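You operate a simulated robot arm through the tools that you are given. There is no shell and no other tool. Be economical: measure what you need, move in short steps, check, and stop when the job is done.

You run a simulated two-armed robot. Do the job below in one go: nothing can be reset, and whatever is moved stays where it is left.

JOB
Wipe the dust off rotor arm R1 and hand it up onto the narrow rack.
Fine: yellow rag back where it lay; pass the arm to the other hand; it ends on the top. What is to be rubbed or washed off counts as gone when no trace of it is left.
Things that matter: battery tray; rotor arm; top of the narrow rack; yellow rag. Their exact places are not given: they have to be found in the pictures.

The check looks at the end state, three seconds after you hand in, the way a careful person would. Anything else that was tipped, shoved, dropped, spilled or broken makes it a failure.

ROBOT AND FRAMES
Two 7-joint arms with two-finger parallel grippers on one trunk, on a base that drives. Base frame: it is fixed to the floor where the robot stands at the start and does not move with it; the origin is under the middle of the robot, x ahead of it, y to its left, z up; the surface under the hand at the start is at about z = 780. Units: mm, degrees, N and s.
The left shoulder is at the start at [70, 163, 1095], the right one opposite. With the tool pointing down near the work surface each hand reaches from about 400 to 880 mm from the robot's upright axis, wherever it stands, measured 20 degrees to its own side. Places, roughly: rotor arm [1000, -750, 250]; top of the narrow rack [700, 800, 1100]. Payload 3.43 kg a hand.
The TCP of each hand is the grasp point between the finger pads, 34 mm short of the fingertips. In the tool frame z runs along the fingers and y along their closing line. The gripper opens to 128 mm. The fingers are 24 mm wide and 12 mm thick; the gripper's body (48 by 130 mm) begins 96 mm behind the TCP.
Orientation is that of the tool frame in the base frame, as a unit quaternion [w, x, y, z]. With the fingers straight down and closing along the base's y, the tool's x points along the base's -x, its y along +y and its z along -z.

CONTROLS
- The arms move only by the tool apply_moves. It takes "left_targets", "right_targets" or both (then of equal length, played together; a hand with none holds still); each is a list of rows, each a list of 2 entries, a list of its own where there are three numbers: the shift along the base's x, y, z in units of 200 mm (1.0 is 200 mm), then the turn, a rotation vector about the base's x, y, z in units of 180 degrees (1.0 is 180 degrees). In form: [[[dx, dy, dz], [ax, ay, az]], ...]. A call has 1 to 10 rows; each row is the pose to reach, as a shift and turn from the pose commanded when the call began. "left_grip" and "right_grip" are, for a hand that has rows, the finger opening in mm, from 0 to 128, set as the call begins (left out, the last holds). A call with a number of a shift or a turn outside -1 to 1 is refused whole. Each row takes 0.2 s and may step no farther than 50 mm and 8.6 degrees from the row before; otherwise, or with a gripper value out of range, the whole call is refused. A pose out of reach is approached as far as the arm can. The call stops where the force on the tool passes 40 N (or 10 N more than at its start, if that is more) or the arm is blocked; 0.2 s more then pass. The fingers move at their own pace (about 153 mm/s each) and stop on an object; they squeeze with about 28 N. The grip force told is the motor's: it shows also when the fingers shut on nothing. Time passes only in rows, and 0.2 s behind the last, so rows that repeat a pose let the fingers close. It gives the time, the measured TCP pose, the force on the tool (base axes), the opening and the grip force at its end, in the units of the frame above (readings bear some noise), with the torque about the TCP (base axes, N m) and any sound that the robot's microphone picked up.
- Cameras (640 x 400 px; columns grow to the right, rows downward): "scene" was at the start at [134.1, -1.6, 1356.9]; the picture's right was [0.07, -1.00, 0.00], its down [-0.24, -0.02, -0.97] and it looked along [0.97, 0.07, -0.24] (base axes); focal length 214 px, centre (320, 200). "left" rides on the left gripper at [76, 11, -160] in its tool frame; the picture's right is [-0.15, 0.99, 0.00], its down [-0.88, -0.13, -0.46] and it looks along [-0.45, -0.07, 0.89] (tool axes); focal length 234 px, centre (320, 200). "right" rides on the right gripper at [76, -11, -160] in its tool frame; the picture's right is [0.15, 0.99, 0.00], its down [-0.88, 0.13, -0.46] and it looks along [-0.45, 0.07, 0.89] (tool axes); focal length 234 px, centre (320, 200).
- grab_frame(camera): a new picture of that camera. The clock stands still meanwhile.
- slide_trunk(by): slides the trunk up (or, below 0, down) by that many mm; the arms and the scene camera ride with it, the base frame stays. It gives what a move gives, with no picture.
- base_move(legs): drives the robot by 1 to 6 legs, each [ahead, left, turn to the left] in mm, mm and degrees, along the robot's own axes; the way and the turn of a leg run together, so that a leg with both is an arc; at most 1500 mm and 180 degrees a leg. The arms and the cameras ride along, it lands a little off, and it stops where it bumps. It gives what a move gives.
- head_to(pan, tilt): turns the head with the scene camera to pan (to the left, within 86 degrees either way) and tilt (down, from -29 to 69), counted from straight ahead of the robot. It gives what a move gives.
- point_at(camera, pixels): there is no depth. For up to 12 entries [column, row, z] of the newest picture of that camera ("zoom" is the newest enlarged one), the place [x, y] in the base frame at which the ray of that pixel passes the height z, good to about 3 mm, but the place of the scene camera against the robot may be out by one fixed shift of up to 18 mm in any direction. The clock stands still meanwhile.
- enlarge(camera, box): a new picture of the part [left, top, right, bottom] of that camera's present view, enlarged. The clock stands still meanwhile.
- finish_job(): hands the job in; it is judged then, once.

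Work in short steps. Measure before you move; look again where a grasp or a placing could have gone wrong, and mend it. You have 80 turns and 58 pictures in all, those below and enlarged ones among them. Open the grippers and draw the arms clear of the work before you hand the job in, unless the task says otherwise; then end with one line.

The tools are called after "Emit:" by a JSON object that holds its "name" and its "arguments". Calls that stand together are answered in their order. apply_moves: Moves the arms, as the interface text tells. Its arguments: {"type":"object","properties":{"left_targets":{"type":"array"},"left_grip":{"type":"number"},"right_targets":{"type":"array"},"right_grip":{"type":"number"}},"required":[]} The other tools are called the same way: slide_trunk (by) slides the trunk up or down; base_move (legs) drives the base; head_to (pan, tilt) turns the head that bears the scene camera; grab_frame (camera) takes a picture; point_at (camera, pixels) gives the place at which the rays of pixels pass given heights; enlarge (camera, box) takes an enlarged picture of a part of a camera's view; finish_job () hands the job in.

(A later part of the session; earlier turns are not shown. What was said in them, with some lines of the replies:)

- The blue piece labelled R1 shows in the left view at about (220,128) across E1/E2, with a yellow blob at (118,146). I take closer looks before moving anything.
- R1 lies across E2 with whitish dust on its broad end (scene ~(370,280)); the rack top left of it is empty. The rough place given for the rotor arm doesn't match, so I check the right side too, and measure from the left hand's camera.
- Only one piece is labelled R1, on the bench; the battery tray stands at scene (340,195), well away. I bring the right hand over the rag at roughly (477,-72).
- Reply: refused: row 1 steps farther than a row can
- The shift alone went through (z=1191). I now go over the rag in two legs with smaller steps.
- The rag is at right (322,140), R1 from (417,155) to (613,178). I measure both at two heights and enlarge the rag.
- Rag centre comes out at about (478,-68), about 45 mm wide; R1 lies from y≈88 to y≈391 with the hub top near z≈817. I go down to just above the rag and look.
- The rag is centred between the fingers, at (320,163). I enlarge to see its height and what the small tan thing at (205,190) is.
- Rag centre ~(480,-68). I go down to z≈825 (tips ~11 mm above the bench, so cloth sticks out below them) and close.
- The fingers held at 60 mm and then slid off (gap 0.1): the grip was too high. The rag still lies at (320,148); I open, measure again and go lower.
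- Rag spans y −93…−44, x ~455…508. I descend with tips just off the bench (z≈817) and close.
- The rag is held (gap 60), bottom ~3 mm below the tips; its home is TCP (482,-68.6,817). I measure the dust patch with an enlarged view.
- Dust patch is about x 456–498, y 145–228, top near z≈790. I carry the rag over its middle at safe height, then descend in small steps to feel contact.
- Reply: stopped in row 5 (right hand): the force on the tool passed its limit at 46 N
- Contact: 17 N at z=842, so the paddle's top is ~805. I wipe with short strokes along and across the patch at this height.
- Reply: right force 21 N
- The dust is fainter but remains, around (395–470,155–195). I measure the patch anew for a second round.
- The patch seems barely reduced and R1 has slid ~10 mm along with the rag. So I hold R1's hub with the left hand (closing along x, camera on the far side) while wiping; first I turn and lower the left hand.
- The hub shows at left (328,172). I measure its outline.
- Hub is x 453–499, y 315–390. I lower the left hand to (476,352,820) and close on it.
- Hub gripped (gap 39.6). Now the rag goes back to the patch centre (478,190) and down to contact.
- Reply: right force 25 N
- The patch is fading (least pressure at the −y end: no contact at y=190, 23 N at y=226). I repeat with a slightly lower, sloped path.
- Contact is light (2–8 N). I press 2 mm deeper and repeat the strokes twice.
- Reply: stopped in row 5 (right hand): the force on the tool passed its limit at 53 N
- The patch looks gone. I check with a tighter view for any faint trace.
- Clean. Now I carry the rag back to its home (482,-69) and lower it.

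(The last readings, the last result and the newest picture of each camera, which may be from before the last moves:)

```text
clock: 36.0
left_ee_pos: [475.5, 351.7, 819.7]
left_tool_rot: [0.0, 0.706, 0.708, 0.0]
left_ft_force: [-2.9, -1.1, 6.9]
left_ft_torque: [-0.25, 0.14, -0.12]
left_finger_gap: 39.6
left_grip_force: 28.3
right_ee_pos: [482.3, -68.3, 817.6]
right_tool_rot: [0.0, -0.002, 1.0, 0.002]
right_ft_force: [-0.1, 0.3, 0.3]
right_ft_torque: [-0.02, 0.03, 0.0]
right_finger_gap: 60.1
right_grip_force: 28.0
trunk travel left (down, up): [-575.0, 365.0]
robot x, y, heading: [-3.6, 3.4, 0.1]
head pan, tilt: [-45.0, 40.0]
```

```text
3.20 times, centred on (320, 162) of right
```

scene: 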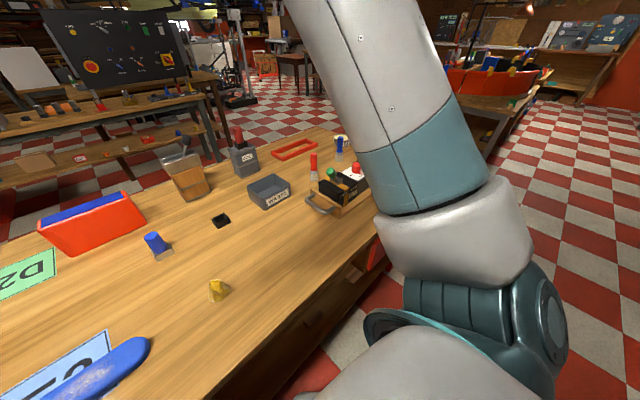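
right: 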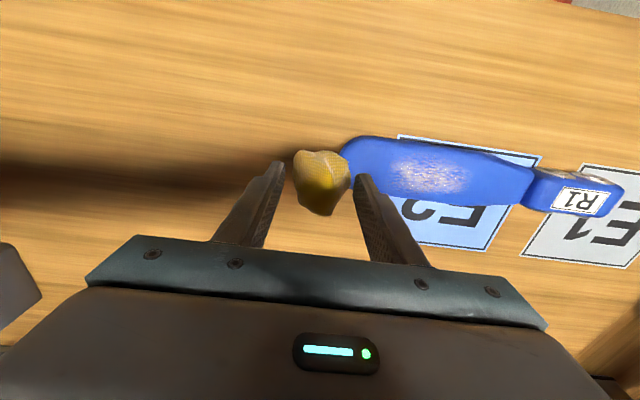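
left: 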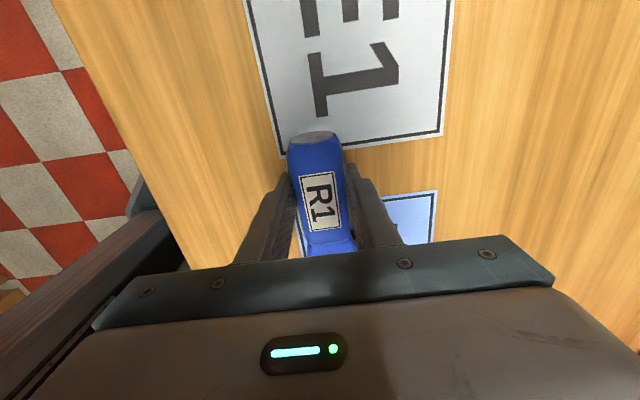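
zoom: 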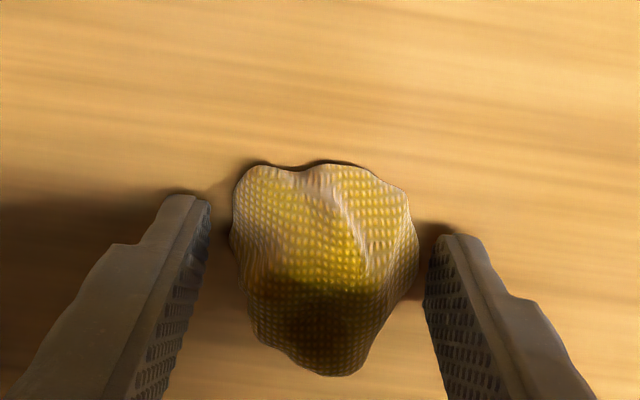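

The rag sits on the bench at its old spot. I release it, lift, and check.

Emit:
{"name": "apply_moves", "arguments": {"right_targets": [[[0, 0, 0], [0, 0, 0]], [[0, 0, 0], [0, 0, 0]]], "right_grip": 95}}

Emit:
{"name": "apply_moves", "arguments": {"right_targets": [[[0, 0, 0.2], [0, 0, 0]], [[0, 0, 0.44], [0, 0, 0]], [[0, 0, 0.67], [0, 0, 0]], [[0, 0, 0.91], [0, 0, 0]]]}}

Emit:
{"name": "grab_frame", "arguments": {"camera": "right"}}

Emit:
{"name": "point_at", "arguments": {"camera": "right", "pixels": [[322, 140, 780], [322, 140, 800]]}}

```text
clock: 36.6
left_ee_pos: [476.0, 351.6, 820.4]
left_tool_rot: [0.001, 0.705, 0.709, 0.001]
left_ft_force: [-3.4, -1.1, 6.8]
left_ft_torque: [-0.22, 0.17, -0.14]
left_finger_gap: 39.7
left_grip_force: 28.3
right_ee_pos: [481.8, -68.5, 817.8]
right_tool_rot: [0.0, -0.002, 1.0, 0.001]
right_ft_force: [-0.3, -0.5, -0.9]
right_ft_torque: [-0.03, 0.02, 0.04]
right_finger_gap: 95.0
right_grip_force: 0.1
trunk travel left (down, up): [-575.0, 365.0]
robot x, y, heading: [3.8, 4.3, 0.1]
head pan, tilt: [-45.0, 40.0]
```

```text
clock: 37.6
left_ee_pos: [476.6, 351.9, 820.8]
left_tool_rot: [0.0, 0.705, 0.709, 0.001]
left_ft_force: [-2.3, -1.3, 7.6]
left_ft_torque: [-0.21, 0.24, -0.11]
left_finger_gap: 39.6
left_grip_force: 28.1
right_ee_pos: [480.1, -67.6, 1002.6]
right_tool_rot: [0.0, -0.003, 1.0, 0.001]
right_ft_force: [0.0, -0.2, 0.5]
right_ft_torque: [0.0, -0.02, 0.0]
right_finger_gap: 95.1
right_grip_force: 0.0
trunk travel left (down, up): [-575.0, 365.0]
robot x, y, heading: [-2.3, 2.2, -0.1]
head pan, tilt: [-45.0, 40.0]
```

```text
31 pictures are left
```

right: 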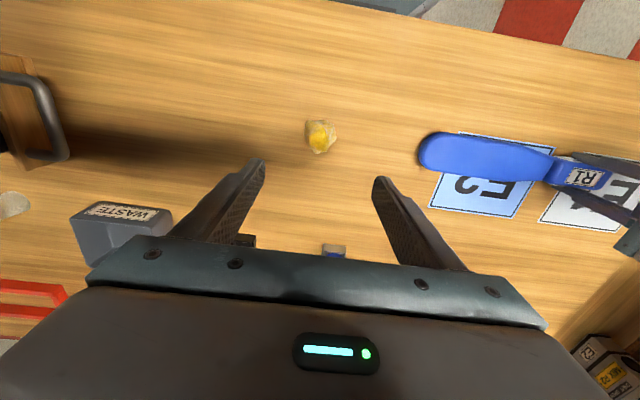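

```text
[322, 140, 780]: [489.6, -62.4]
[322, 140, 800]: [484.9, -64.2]
```

The rag is back where it lay (320,137). Next: the right hand turns 90° to grip the paddle end so it can pick R1 up and pass it; I measure the paddle's edges.

Emit:
{"name": "point_at", "arguments": {"camera": "right", "pixels": [[455, 132, 800], [450, 172, 795], [418, 150, 793], [500, 135, 800], [490, 176, 795]]}}

Emit:
{"name": "apply_moves", "arguments": {"right_targets": [[[0, 0.1, 0], [0, 0, 0.047]], [[0, 0.2, 0], [0, 0, 0.094]], [[0, 0.3, 0], [0, 0, 0.141]], [[0, 0.4, 0], [0, 0, 0.188]], [[0, 0.5, 0], [0, 0, 0.235]], [[0, 0.6, 0], [0, 0, 0.282]], [[0, 0.7, 0], [0, 0, 0.329]], [[0, 0.8, 0], [0, 0, 0.376]], [[0, 0.9, 0], [0, 0, 0.423]], [[0, 0.96, 0], [0, 0, 0.47]]], "right_grip": 110}}

Emit:
{"name": "apply_moves", "arguments": {"right_targets": [[[0, 0.05, -0.15], [0, 0, 0.03]], [[0, 0.1, -0.3], [0, 0, 0.03]]]}}

Emit:
{"name": "grab_frame", "arguments": {"camera": "right"}}

```text
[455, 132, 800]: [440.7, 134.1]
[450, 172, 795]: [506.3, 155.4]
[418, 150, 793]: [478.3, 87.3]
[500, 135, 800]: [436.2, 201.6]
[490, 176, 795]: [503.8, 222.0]
```

```text
clock: 39.8
left_ee_pos: [475.9, 352.0, 821.5]
left_tool_rot: [0.0, 0.705, 0.709, 0.001]
left_ft_force: [0.5, 0.4, 6.9]
left_ft_torque: [-0.18, 0.1, 0.01]
left_finger_gap: 39.7
left_grip_force: 27.9
right_ee_pos: [482.5, 122.6, 1000.0]
right_tool_rot: [-0.001, -0.675, 0.738, 0.002]
right_ft_force: [-0.5, 0.0, 0.3]
right_ft_torque: [0.02, 0.0, 0.0]
right_finger_gap: 110.0
right_grip_force: 0.1
trunk travel left (down, up): [-575.0, 365.0]
robot x, y, heading: [0.4, -1.8, 0.2]
head pan, tilt: [-45.0, 40.0]
```

```text
clock: 40.4
left_ee_pos: [476.7, 352.2, 820.1]
left_tool_rot: [0.0, 0.705, 0.709, 0.0]
left_ft_force: [0.6, -0.1, 5.6]
left_ft_torque: [-0.16, 0.03, 0.0]
left_finger_gap: 39.4
left_grip_force: 28.0
right_ee_pos: [480.3, 140.5, 939.1]
right_tool_rot: [0.001, 0.709, -0.706, -0.002]
right_ft_force: [1.1, 0.5, 0.4]
right_ft_torque: [0.01, 0.01, 0.04]
right_finger_gap: 110.1
right_grip_force: 0.1
trunk travel left (down, up): [-575.0, 365.0]
robot x, y, heading: [-1.8, -2.7, -0.0]
head pan, tilt: [-45.0, 40.0]
```

```text
30 pictures are left
```

right: 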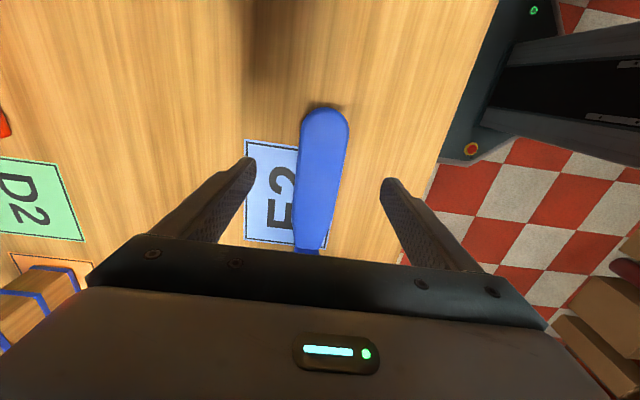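

Paddle lies between the fingers (columns 298–348), its centre x≈474. I lower to z≈818 and close.

Emit:
{"name": "apply_moves", "arguments": {"right_targets": [[[-0.03, 0, -0.2], [0, 0, 0]], [[-0.03, 0, -0.4], [0, 0, 0]], [[-0.03, 0, -0.6], [0, 0, 0]]]}}

Emit:
{"name": "apply_moves", "arguments": {"right_targets": [[[0, 0, 0], [0, 0, 0]], [[0, 0, 0], [0, 0, 0]], [[0, 0, 0], [0, 0, 0]]], "right_grip": 0}}

```text
clock: 41.2
left_ee_pos: [475.4, 351.9, 821.3]
left_tool_rot: [0.0, 0.705, 0.709, 0.001]
left_ft_force: [0.9, -0.9, 4.9]
left_ft_torque: [-0.13, 0.04, 0.02]
left_finger_gap: 39.5
left_grip_force: 28.3
right_ee_pos: [476.5, 142.3, 821.6]
right_tool_rot: [0.001, 0.709, -0.705, -0.001]
right_ft_force: [0.4, -0.2, 0.9]
right_ft_torque: [0.03, -0.01, 0.0]
right_finger_gap: 109.6
right_grip_force: 0.1
trunk travel left (down, up): [-575.0, 365.0]
robot x, y, heading: [-5.6, -2.0, 0.2]
head pan, tilt: [-45.0, 40.0]
```

```text
clock: 42.0
left_ee_pos: [475.4, 351.5, 820.3]
left_tool_rot: [0.0, 0.705, 0.709, 0.001]
left_ft_force: [-0.5, 0.5, 8.6]
left_ft_torque: [-0.57, 0.17, -0.11]
left_finger_gap: 39.7
left_grip_force: 28.3
right_ee_pos: [475.1, 142.7, 821.1]
right_tool_rot: [0.002, 0.708, -0.706, -0.001]
right_ft_force: [1.0, 0.6, -1.0]
right_ft_torque: [-0.27, -0.2, 0.07]
right_finger_gap: 61.4
right_grip_force: 27.9
trunk travel left (down, up): [-575.0, 365.0]
robot x, y, heading: [-1.6, 0.4, 0.1]
head pan, tilt: [-45.0, 40.0]
```

Right has the paddle (gap 61). Left opens around the hub, and both hands rise 60 mm together with only the right carrying.

Emit:
{"name": "apply_moves", "arguments": {"left_targets": [[[0, 0, 0], [0, 0, 0]], [[0, 0, 0], [0, 0, 0]], [[0, 0, 0.1], [0, 0, 0]], [[0, 0, 0.2], [0, 0, 0]], [[0, 0, 0.3], [0, 0, 0]], [[0, 0, 0.3], [0, 0, 0]]], "right_targets": [[[0, 0, 0], [0, 0, 0]], [[0, 0, 0], [0, 0, 0]], [[0, 0, 0.1], [0, 0, 0]], [[0, 0, 0.2], [0, 0, 0]], [[0, 0, 0.3], [0, 0, 0]], [[0, 0, 0.3], [0, 0, 0]]], "left_grip": 90}}

Emit:
{"name": "grab_frame", "arguments": {"camera": "left"}}

Emit:
{"name": "grab_frame", "arguments": {"camera": "right"}}

```text
clock: 43.4
left_ee_pos: [475.6, 350.9, 879.6]
left_tool_rot: [0.0, 0.706, 0.708, 0.001]
left_ft_force: [-0.2, 0.1, 0.4]
left_ft_torque: [-0.01, 0.01, -0.02]
left_finger_gap: 90.1
left_grip_force: 0.0
right_ee_pos: [478.1, 143.8, 879.7]
right_tool_rot: [0.002, 0.708, -0.706, -0.001]
right_ft_force: [-0.1, -0.4, -2.6]
right_ft_torque: [-0.32, 0.01, -0.01]
right_finger_gap: 61.7
right_grip_force: 28.2
trunk travel left (down, up): [-575.0, 365.0]
robot x, y, heading: [-3.3, -0.2, 0.1]
head pan, tilt: [-45.0, 40.0]
```

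```text
29 pictures are left
```

left: 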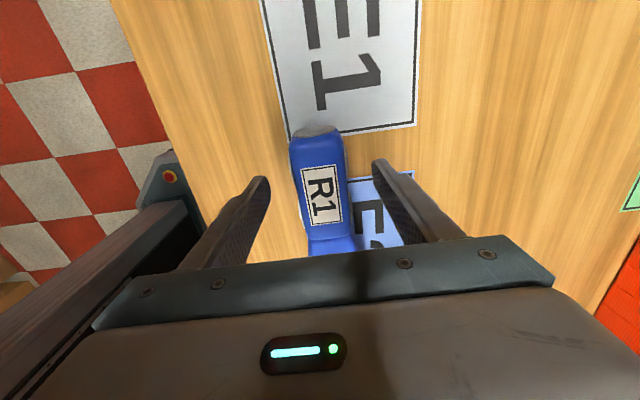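

```text
28 pictures are left
```

right: 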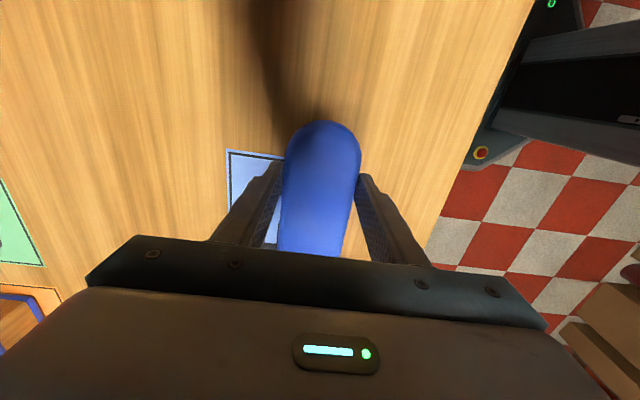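

R1 hangs level in the right hand (≈2.6 N), hub between the left fingers at (318,190). Left closes, then right opens and withdraws upward: the pass.

Emit:
{"name": "apply_moves", "arguments": {"left_targets": [[[0, 0, 0], [0, 0, 0]], [[0, 0, 0], [0, 0, 0]], [[0, 0, 0], [0, 0, 0]]], "left_grip": 0}}

Emit:
{"name": "apply_moves", "arguments": {"right_targets": [[[0, 0, 0], [0, 0, 0]], [[0, 0, 0], [0, 0, 0]], [[0, 0, 0.15], [0, 0, 0]], [[0, 0, 0.35], [0, 0, 0]], [[0, -0.15, 0.5], [0, 0, 0]], [[0, -0.3, 0.6], [0, 0, 0]], [[-0.1, -0.5, 0.6], [0, 0, 0]], [[-0.2, -0.7, 0.6], [0, 0, 0]], [[-0.2, -0.9, 0.6], [0, 0, 0]], [[-0.2, -0.95, 0.6], [0, 0, 0]]], "right_grip": 110}}

Emit:
{"name": "grab_frame", "arguments": {"camera": "left"}}

```text
clock: 44.2
left_ee_pos: [475.4, 351.4, 879.9]
left_tool_rot: [0.0, 0.706, 0.709, 0.001]
left_ft_force: [5.7, 2.1, 0.3]
left_ft_torque: [0.03, -0.03, 0.33]
left_finger_gap: 39.9
left_grip_force: 28.2
right_ee_pos: [476.9, 143.2, 878.7]
right_tool_rot: [0.001, 0.709, -0.705, -0.001]
right_ft_force: [-6.2, -3.0, -1.2]
right_ft_torque: [-0.08, 0.04, 0.85]
right_finger_gap: 61.6
right_grip_force: 27.8
trunk travel left (down, up): [-575.0, 365.0]
robot x, y, heading: [-1.5, -3.2, 0.0]
head pan, tilt: [-45.0, 40.0]
```

```text
clock: 46.4
left_ee_pos: [474.7, 351.2, 879.5]
left_tool_rot: [-0.001, 0.706, 0.709, 0.0]
left_ft_force: [0.3, 0.3, 0.3]
left_ft_torque: [0.3, -0.02, -0.02]
left_finger_gap: 39.5
left_grip_force: 27.1
right_ee_pos: [437.4, -45.4, 997.3]
right_tool_rot: [0.002, 0.709, -0.705, -0.001]
right_ft_force: [0.4, 0.1, 0.3]
right_ft_torque: [0.02, 0.01, 0.0]
right_finger_gap: 110.2
right_grip_force: 0.0
trunk travel left (down, up): [-575.0, 365.0]
robot x, y, heading: [-0.3, 0.2, -0.1]
head pan, tilt: [-45.0, 40.0]
```

```text
27 pictures are left
```

left: 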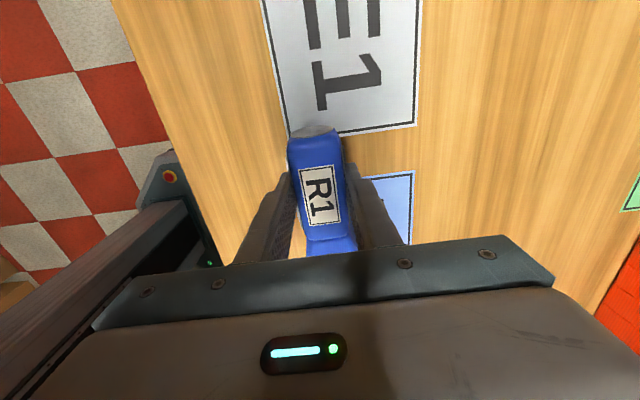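

R1 is in the left hand. I lift it in two legs while turning it +90° so it will lie along the rack (x), clear of everything, and look left with the head.

Emit:
{"name": "apply_moves", "arguments": {"left_targets": [[[0, 0, 0.1], [0, 0, 0]], [[0, 0, 0.25], [0, 0, 0]], [[0, 0, 0.4], [0, 0, 0]], [[0, 0, 0.6], [0, 0, 0]], [[0, 0, 0.8], [0, 0, 0]], [[0, 0, 1.0], [0, 0, 0]]]}}

Emit:
{"name": "apply_moves", "arguments": {"left_targets": [[[0, 0, 0.1], [0, 0, 0.047]], [[0, 0, 0.2], [0, 0, 0.094]], [[0, 0, 0.3], [0, 0, 0.141]], [[0, 0, 0.4], [0, 0, 0.188]], [[0, 0, 0.5], [0, 0, 0.235]], [[0, 0, 0.6], [0, 0, 0.282]], [[0, 0, 0.7], [0, 0, 0.329]], [[0, 0, 0.8], [0, 0, 0.376]], [[0, 0, 0.85], [0, 0, 0.423]], [[0, 0, 0.85], [0, 0, 0.47]]]}}

Emit:
{"name": "head_to", "arguments": {"pan": 50, "tilt": 30}}

Emit:
{"name": "grab_frame", "arguments": {"camera": "scene"}}

Emit:
{"name": "grab_frame", "arguments": {"camera": "left"}}

```text
clock: 47.8
left_ee_pos: [475.1, 350.9, 1082.0]
left_tool_rot: [0.0, 0.705, 0.709, 0.001]
left_ft_force: [-0.2, -0.4, -3.4]
left_ft_torque: [0.3, -0.04, 0.0]
left_finger_gap: 39.5
left_grip_force: 27.6
right_ee_pos: [436.0, -45.2, 996.8]
right_tool_rot: [0.002, 0.708, -0.706, 0.0]
right_ft_force: [0.8, 0.6, -0.2]
right_ft_torque: [0.03, -0.01, 0.0]
right_finger_gap: 109.9
right_grip_force: 0.1
trunk travel left (down, up): [-575.0, 365.0]
robot x, y, heading: [1.1, 2.8, -0.1]
head pan, tilt: [-45.0, 40.0]
```

```text
clock: 50.0
left_ee_pos: [477.3, 351.7, 1251.1]
left_tool_rot: [-0.001, 0.042, 0.999, 0.0]
left_ft_force: [-1.6, 0.6, -2.5]
left_ft_torque: [0.04, 0.27, 0.0]
left_finger_gap: 39.7
left_grip_force: 28.2
right_ee_pos: [437.7, -46.2, 997.2]
right_tool_rot: [0.002, 0.708, -0.706, -0.001]
right_ft_force: [0.1, 0.3, 0.9]
right_ft_torque: [0.05, -0.04, -0.03]
right_finger_gap: 110.0
right_grip_force: 0.2
trunk travel left (down, up): [-575.0, 365.0]
robot x, y, heading: [-1.6, 2.2, -0.2]
head pan, tilt: [-45.0, 40.0]
```

```text
clock: 51.7
left_ee_pos: [476.5, 352.3, 1250.5]
left_tool_rot: [-0.001, 0.046, 0.999, 0.001]
left_ft_force: [0.3, 0.1, -3.2]
left_ft_torque: [0.04, 0.27, 0.0]
left_finger_gap: 39.6
left_grip_force: 27.6
right_ee_pos: [436.8, -45.9, 996.5]
right_tool_rot: [0.001, 0.708, -0.706, -0.002]
right_ft_force: [-0.2, -0.6, -0.3]
right_ft_torque: [0.02, -0.02, -0.02]
right_finger_gap: 110.2
right_grip_force: 0.0
trunk travel left (down, up): [-575.0, 365.0]
robot x, y, heading: [-0.2, 2.8, 0.0]
head pan, tilt: [50.0, 30.0]
```

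```text
26 pictures are left
```

scene: 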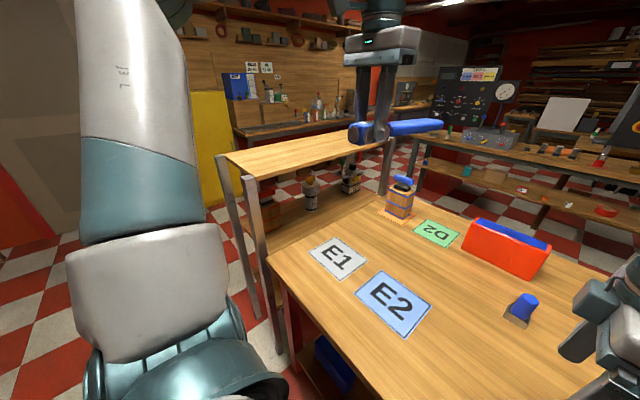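

```text
25 pictures are left
```

left: 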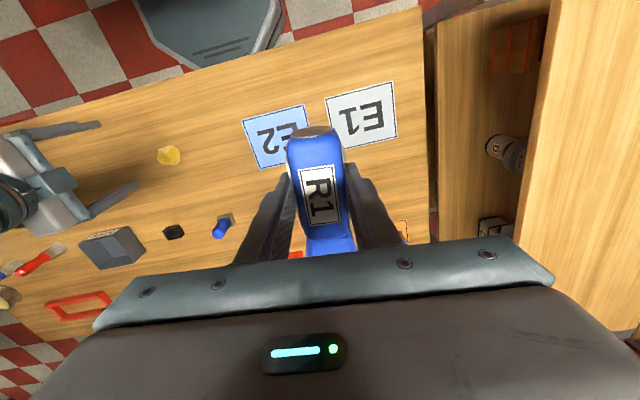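

R1 is held level, with paddle toward +x; the rag lies in place at left (168,156). I tilt R1 by 45° to check its underside for dust with the scene camera.

Emit:
{"name": "apply_moves", "arguments": {"left_targets": [[[0, 0, 0], [-0.042, 0, 0]], [[0, 0, 0], [-0.084, 0, 0]], [[0, 0, 0], [-0.126, 0, 0]], [[0, 0, 0], [-0.168, 0, 0]], [[0, 0, 0], [-0.21, 0, 0]], [[0, 0, 0], [-0.25, 0, 0]]]}}

Emit:
{"name": "enlarge", "arguments": {"camera": "scene", "box": [310, 60, 490, 172]}}

```text
clock: 53.1
left_ee_pos: [476.2, 355.0, 1248.5]
left_tool_rot: [0.016, 0.042, 0.922, -0.384]
left_ft_force: [0.1, 0.4, -3.1]
left_ft_torque: [0.04, 0.29, -0.01]
left_finger_gap: 39.5
left_grip_force: 28.0
right_ee_pos: [437.8, -44.8, 997.1]
right_tool_rot: [0.002, 0.709, -0.706, 0.0]
right_ft_force: [-0.1, -1.1, -1.1]
right_ft_torque: [-0.02, 0.01, -0.03]
right_finger_gap: 110.0
right_grip_force: 0.0
trunk travel left (down, up): [-575.0, 365.0]
robot x, y, heading: [0.6, -1.7, 0.1]
head pan, tilt: [50.0, 30.0]
```

```text
3.56 times, centred on (400, 116) of scene
```

zoom: 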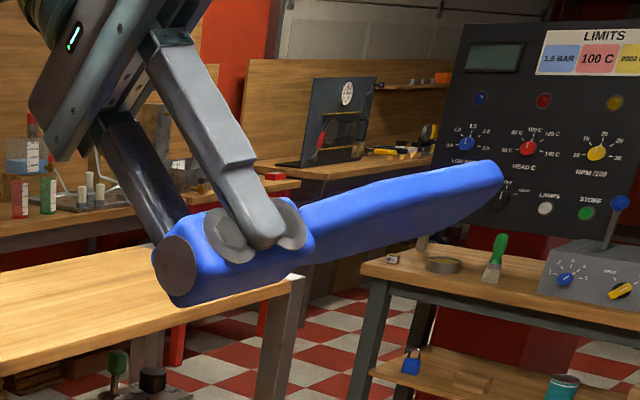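

The underside is clean. I tilt back level, then drive the base 350 mm left, parallel to the bench edge, with R1 at z≈1250 above the rack's height.

Emit:
{"name": "apply_moves", "arguments": {"left_targets": [[[0, 0, 0], [0.042, 0, 0]], [[0, 0, 0], [0.084, 0, 0]], [[0, 0, 0], [0.126, 0, 0]], [[0, 0, 0], [0.168, 0, 0]], [[0, 0, 0], [0.21, 0, 0]], [[0, 0, 0], [0.25, 0, 0]]]}}

Emit:
{"name": "base_move", "arguments": {"legs": [[0, 350, 0]]}}

Emit:
{"name": "grab_frame", "arguments": {"camera": "left"}}

Emit:
{"name": "grab_frame", "arguments": {"camera": "scene"}}

```text
clock: 54.5
left_ee_pos: [477.1, 350.5, 1251.5]
left_tool_rot: [-0.001, 0.044, 0.999, 0.002]
left_ft_force: [-0.3, -0.2, -2.4]
left_ft_torque: [0.06, 0.28, 0.02]
left_finger_gap: 39.8
left_grip_force: 28.0
right_ee_pos: [436.8, -47.0, 997.6]
right_tool_rot: [0.002, 0.708, -0.706, -0.001]
right_ft_force: [0.4, 0.7, 0.5]
right_ft_torque: [0.02, -0.01, -0.01]
right_finger_gap: 110.0
right_grip_force: 0.1
trunk travel left (down, up): [-575.0, 365.0]
robot x, y, heading: [-3.8, -1.2, -0.1]
head pan, tilt: [50.0, 30.0]
```

```text
clock: 56.8
left_ee_pos: [476.8, 705.0, 1250.7]
left_tool_rot: [-0.001, 0.045, 0.999, 0.0]
left_ft_force: [-0.1, 0.4, -3.2]
left_ft_torque: [0.04, 0.32, -0.01]
left_finger_gap: 39.7
left_grip_force: 28.0
right_ee_pos: [438.4, 308.0, 997.8]
right_tool_rot: [0.001, 0.708, -0.706, -0.002]
right_ft_force: [-0.6, 0.2, 0.6]
right_ft_torque: [-0.01, 0.0, -0.03]
right_finger_gap: 109.9
right_grip_force: 0.2
trunk travel left (down, up): [-575.0, 365.0]
robot x, y, heading: [1.5, 354.5, -0.1]
head pan, tilt: [50.0, 30.0]
```

```text
23 pictures are left
```

left: 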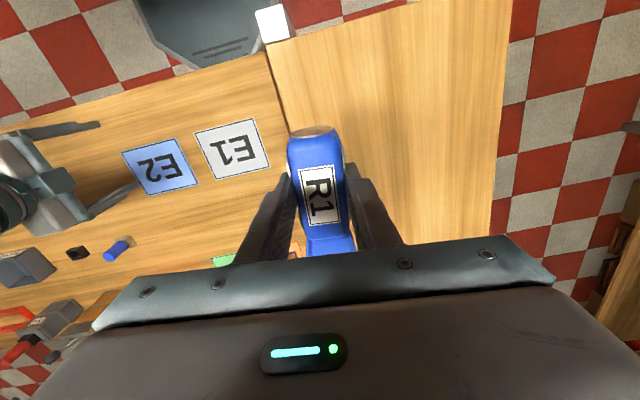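

```text
22 pictures are left
```

scene: 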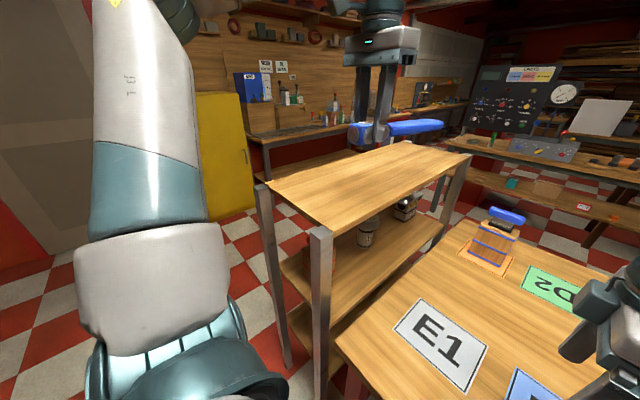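

The rack top is now under R1. I measure its edges in the left view at two candidate heights and compare with the first view ((338,652) at 1100).

Emit:
{"name": "point_at", "arguments": {"camera": "left", "pixels": [[267, 44, 1100], [267, 44, 1060], [512, 0, 1100], [280, 100, 1100], [280, 100, 1060], [500, 130, 1100], [490, 235, 1100], [490, 235, 1060]]}}

Emit:
{"name": "enlarge", "arguments": {"camera": "scene", "box": [240, 100, 500, 262]}}

```text
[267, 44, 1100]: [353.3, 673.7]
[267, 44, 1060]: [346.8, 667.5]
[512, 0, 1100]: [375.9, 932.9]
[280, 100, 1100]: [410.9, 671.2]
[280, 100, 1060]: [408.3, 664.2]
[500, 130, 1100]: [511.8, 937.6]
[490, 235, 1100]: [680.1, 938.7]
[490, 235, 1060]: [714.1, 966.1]
```

```text
2.46 times, centred on (370, 181) of scene
```

zoom: 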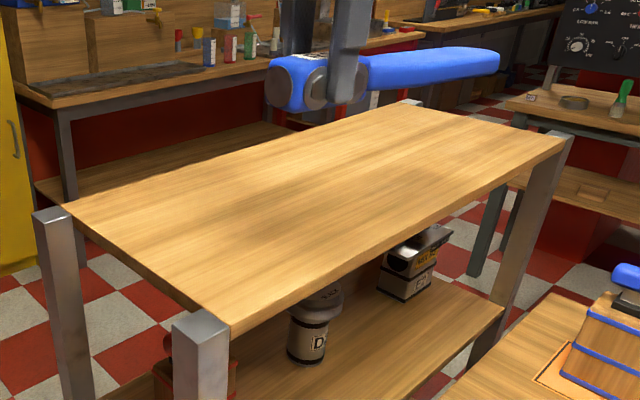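

Triangulation suggests a top nearer z≈1060, y≈665–960. I move R1 over the middle (y≈805), square it up, drop to z≈1190 and measure again.

Emit:
{"name": "apply_moves", "arguments": {"left_targets": [[[0, 0.15, 0], [0, 0, 0.015]], [[0, 0.3, 0], [0, 0, 0.03]], [[0, 0.5, -0.05], [0, 0, 0.03]], [[0, 0.52, -0.18], [0, 0, 0.03]], [[0, 0.52, -0.3], [0, 0, 0.03]]]}}

Emit:
{"name": "grab_frame", "arguments": {"camera": "left"}}

Emit:
{"name": "enlarge", "arguments": {"camera": "scene", "box": [240, 60, 500, 222]}}

```text
clock: 58.0
left_ee_pos: [476.8, 809.6, 1188.9]
left_tool_rot: [-0.001, -0.003, 1.0, 0.0]
left_ft_force: [0.9, 0.8, -3.6]
left_ft_torque: [0.0, 0.3, 0.02]
left_finger_gap: 39.6
left_grip_force: 27.4
right_ee_pos: [438.0, 308.4, 996.5]
right_tool_rot: [0.003, 0.708, -0.706, -0.001]
right_ft_force: [0.1, 0.0, 0.2]
right_ft_torque: [0.02, -0.01, -0.02]
right_finger_gap: 109.9
right_grip_force: 0.0
trunk travel left (down, up): [-575.0, 365.0]
robot x, y, heading: [-1.3, 352.1, 0.1]
head pan, tilt: [50.0, 30.0]
```

```text
20 pictures are left
```

left: 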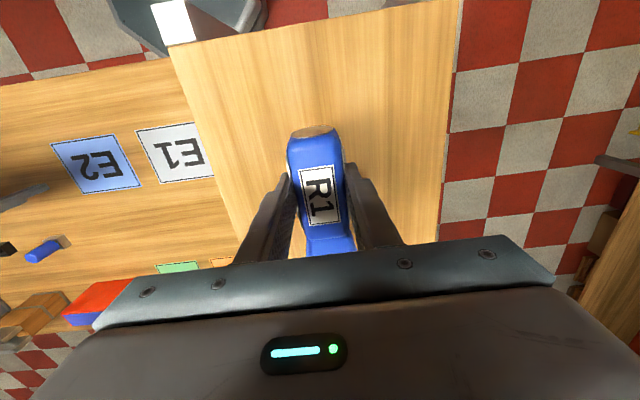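

```text
2.46 times, centred on (370, 141) of scene
```

zoom: 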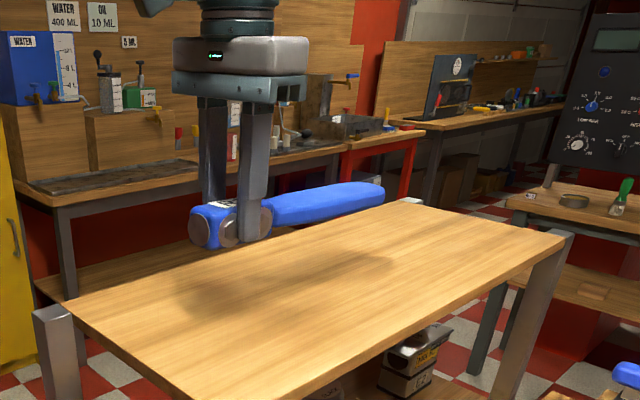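

Emit:
{"name": "point_at", "arguments": {"camera": "left", "pixels": [[168, 48, 1100], [168, 48, 1060], [215, 150, 1100], [215, 150, 1060], [452, 100, 1100], [452, 100, 1060], [440, 220, 1100], [440, 220, 1060]]}}

```text
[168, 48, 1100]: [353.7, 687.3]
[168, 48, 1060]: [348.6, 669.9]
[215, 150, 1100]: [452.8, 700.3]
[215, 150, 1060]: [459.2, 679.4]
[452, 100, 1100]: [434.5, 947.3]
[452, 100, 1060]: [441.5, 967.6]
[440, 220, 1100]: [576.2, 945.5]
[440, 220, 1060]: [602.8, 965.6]
```

Both views agree on z≈1055–1060, y 668–967. I descend to 1115, then in fine steps until contact (expected TCP ≈1095–1100).

Emit:
{"name": "apply_moves", "arguments": {"left_targets": [[[0, 0.02, -0.15], [0, 0, 0]], [[0, 0.02, -0.3], [0, 0, 0]], [[0, 0.02, -0.37], [0, 0, 0]], [[0, 0.02, -0.39], [0, 0, 0]], [[0, 0.02, -0.41], [0, 0, 0]]]}}

Emit:
{"name": "apply_moves", "arguments": {"left_targets": [[[0, 0, -0.01], [0, 0, 0]], [[0, 0, -0.02], [0, 0, 0]], [[0, 0, -0.03], [0, 0, 0]], [[0, 0, -0.04], [0, 0, 0]]]}}

Emit:
{"name": "enlarge", "arguments": {"camera": "scene", "box": [290, 100, 450, 200]}}

```text
clock: 59.2
left_ee_pos: [476.2, 813.8, 1107.9]
left_tool_rot: [-0.001, -0.002, 1.0, 0.0]
left_ft_force: [-0.6, -0.3, -2.6]
left_ft_torque: [0.02, 0.3, 0.03]
left_finger_gap: 39.6
left_grip_force: 28.4
right_ee_pos: [436.6, 308.2, 996.6]
right_tool_rot: [0.001, 0.708, -0.706, -0.001]
right_ft_force: [0.4, 0.0, -0.5]
right_ft_torque: [0.0, -0.01, -0.04]
right_finger_gap: 110.2
right_grip_force: 0.0
trunk travel left (down, up): [-575.0, 365.0]
robot x, y, heading: [2.2, 355.3, -0.1]
head pan, tilt: [50.0, 30.0]
```

```text
clock: 60.2
left_ee_pos: [475.9, 813.6, 1101.8]
left_tool_rot: [0.002, -0.004, 1.0, 0.001]
left_ft_force: [3.0, 3.8, 14.5]
left_ft_torque: [-0.07, -0.63, 0.21]
left_finger_gap: 39.6
left_grip_force: 27.5
right_ee_pos: [436.3, 307.4, 996.9]
right_tool_rot: [0.001, 0.708, -0.706, -0.001]
right_ft_force: [-0.1, -0.1, 0.0]
right_ft_torque: [-0.03, 0.02, 0.02]
right_finger_gap: 109.5
right_grip_force: 0.1
trunk travel left (down, up): [-575.0, 365.0]
robot x, y, heading: [0.9, 351.5, 0.0]
head pan, tilt: [50.0, 30.0]
```

```text
4.00 times, centred on (370, 150) of scene
```

zoom: 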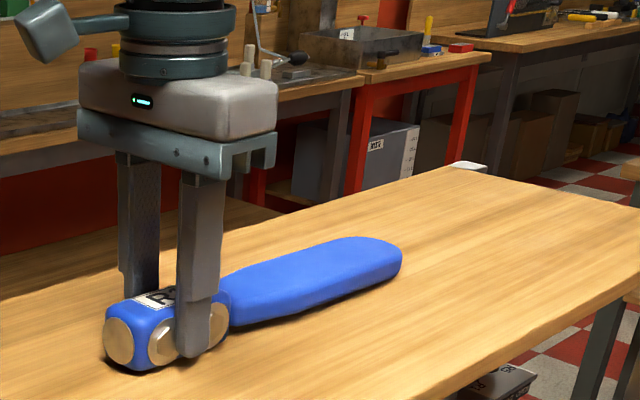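

Contact with 14 N; R1 lies on the rack top. I release, wait, and rise straight up.

Emit:
{"name": "apply_moves", "arguments": {"left_targets": [[[0, 0, 0.01], [0, 0, 0]], [[0, 0, 0.01], [0, 0, 0]], [[0, 0, 0.01], [0, 0, 0]]], "left_grip": 80}}

Emit:
{"name": "apply_moves", "arguments": {"left_targets": [[[0, 0, 0.1], [0, 0, 0]], [[0, 0, 0.3], [0, 0, 0]], [[0, 0, 0.5], [0, 0, 0]], [[0, 0, 0.7], [0, 0, 0]], [[0, 0, 0.9], [0, 0, 0]]]}}

Emit:
{"name": "grab_frame", "arguments": {"camera": "scene"}}

Emit:
{"name": "grab_frame", "arguments": {"camera": "left"}}

```text
clock: 61.0
left_ee_pos: [477.6, 813.4, 1103.1]
left_tool_rot: [-0.001, -0.002, 1.0, 0.001]
left_ft_force: [-0.2, -0.7, -0.4]
left_ft_torque: [0.01, 0.0, -0.05]
left_finger_gap: 80.1
left_grip_force: 0.0
right_ee_pos: [437.8, 307.1, 998.1]
right_tool_rot: [0.002, 0.708, -0.706, -0.002]
right_ft_force: [0.9, -0.9, -0.3]
right_ft_torque: [0.0, 0.02, 0.02]
right_finger_gap: 110.3
right_grip_force: 0.0
trunk travel left (down, up): [-575.0, 365.0]
robot x, y, heading: [0.5, 354.1, -0.1]
head pan, tilt: [50.0, 30.0]
```

```text
clock: 62.2
left_ee_pos: [476.6, 814.8, 1284.1]
left_tool_rot: [-0.001, -0.002, 1.0, 0.001]
left_ft_force: [0.5, 0.0, -0.7]
left_ft_torque: [-0.04, 0.02, 0.01]
left_finger_gap: 80.1
left_grip_force: 0.2
right_ee_pos: [437.6, 306.5, 997.5]
right_tool_rot: [0.002, 0.708, -0.706, -0.001]
right_ft_force: [-0.7, 0.5, -0.3]
right_ft_torque: [0.01, -0.03, -0.02]
right_finger_gap: 110.2
right_grip_force: 0.1
trunk travel left (down, up): [-575.0, 365.0]
robot x, y, heading: [0.0, 355.2, -0.1]
head pan, tilt: [50.0, 30.0]
```

```text
17 pictures are left
```

scene: 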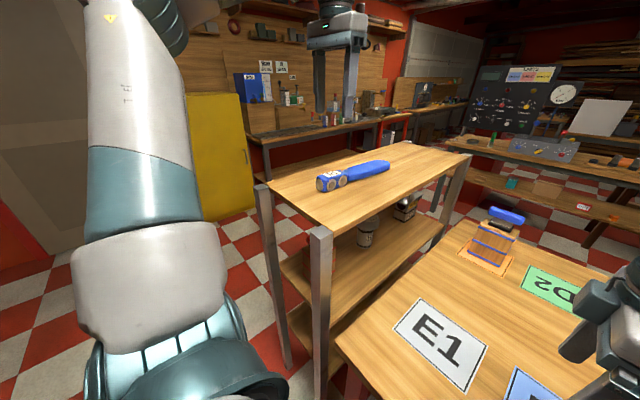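

```text
16 pictures are left
```

left: 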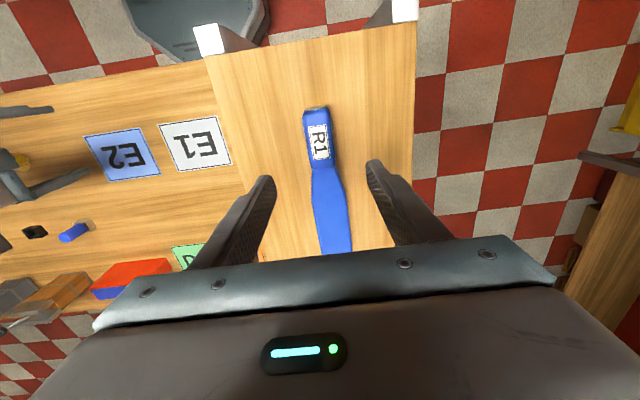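

R1 rests squarely on the rack top. I raise the right arm clear of the bench and check R1's face and the bench/rag.

Emit:
{"name": "apply_moves", "arguments": {"right_targets": [[[0, 0, 0.2], [0, 0, 0]], [[0, 0, 0.4], [0, 0, 0]], [[0, 0, 0.6], [0, 0, 0]], [[0, 0, 0.8], [0, 0, 0]], [[0, 0, 1.0], [0, 0, 0]]]}}

Emit:
{"name": "enlarge", "arguments": {"camera": "scene", "box": [300, 140, 420, 215]}}

Emit:
{"name": "grab_frame", "arguments": {"camera": "right"}}

Emit:
{"name": "head_to", "arguments": {"pan": -35, "tilt": 35}}

Emit:
{"name": "grab_frame", "arguments": {"camera": "scene"}}

```text
clock: 63.4
left_ee_pos: [474.5, 815.1, 1283.5]
left_tool_rot: [0.0, -0.002, 1.0, 0.0]
left_ft_force: [-0.1, -0.6, -0.7]
left_ft_torque: [-0.02, -0.01, -0.02]
left_finger_gap: 79.9
left_grip_force: 0.1
right_ee_pos: [434.0, 307.9, 1196.4]
right_tool_rot: [0.0, -0.707, 0.708, 0.001]
right_ft_force: [-0.6, 0.5, 0.2]
right_ft_torque: [0.0, -0.04, 0.01]
right_finger_gap: 109.9
right_grip_force: 0.1
right hand out of reach, approached as far as the arm can: row 5
trunk travel left (down, up): [-575.0, 365.0]
robot x, y, heading: [1.4, 354.6, 0.0]
head pan, tilt: [50.0, 30.0]
```

```text
5.33 times, centred on (360, 178) of scene
```

zoom: 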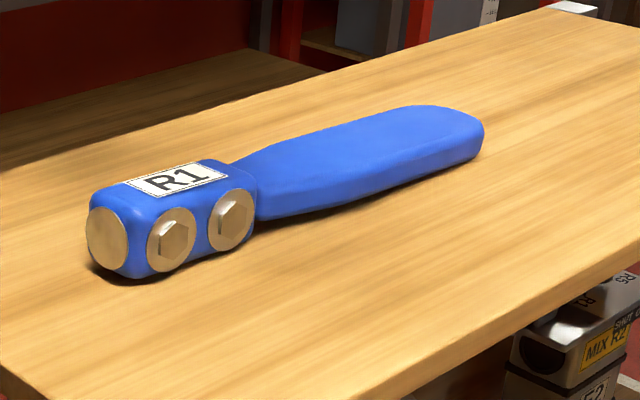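

```text
14 pictures are left
```

right: 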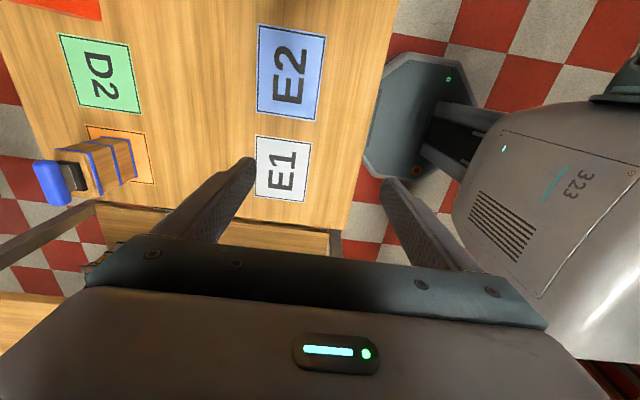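

```text
clock: 65.0
left_ee_pos: [475.6, 815.2, 1283.4]
left_tool_rot: [-0.001, -0.003, 1.0, 0.002]
left_ft_force: [-0.1, -0.6, 0.3]
left_ft_torque: [-0.03, 0.01, -0.02]
left_finger_gap: 80.1
left_grip_force: 0.1
right_ee_pos: [435.4, 307.0, 1194.8]
right_tool_rot: [0.0, -0.707, 0.708, 0.001]
right_ft_force: [-0.1, -0.4, 0.5]
right_ft_torque: [0.01, -0.01, 0.0]
right_finger_gap: 110.2
right_grip_force: 0.1
trunk travel left (down, up): [-575.0, 365.0]
robot x, y, heading: [-2.5, 351.8, -0.1]
head pan, tilt: [-35.0, 35.0]
```

```text
13 pictures are left
```

scene: 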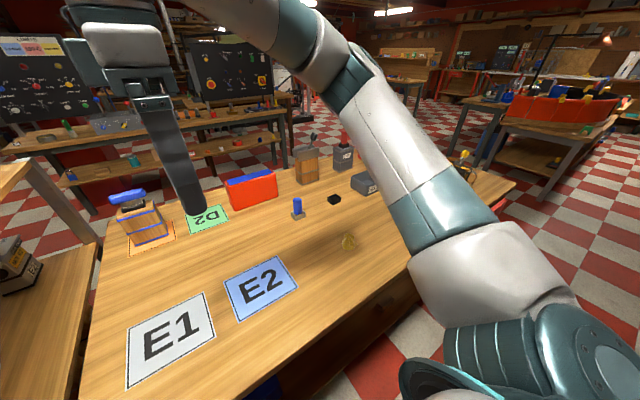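

The rag lies alone on the bench at (348,241), other things untouched; R1 is clean on the rack, and both grippers are open and clear. I check the rag's place.

Emit:
{"name": "point_at", "arguments": {"camera": "scene", "pixels": [[348, 242, 790]]}}

```text
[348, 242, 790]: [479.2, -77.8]
```

The rag is at (479,−78) by the scene camera, which matches its first place of (480,−68) within that camera's offset. I hand in.

Emit:
{"name": "finish_job", "arguments": {}}

```text
The job is handed in.
```

R1 was wiped clean (no dust seen on either face), passed from the right hand to the left, and now lies on the narrow rack's top; the yellow rag is back where it lay.
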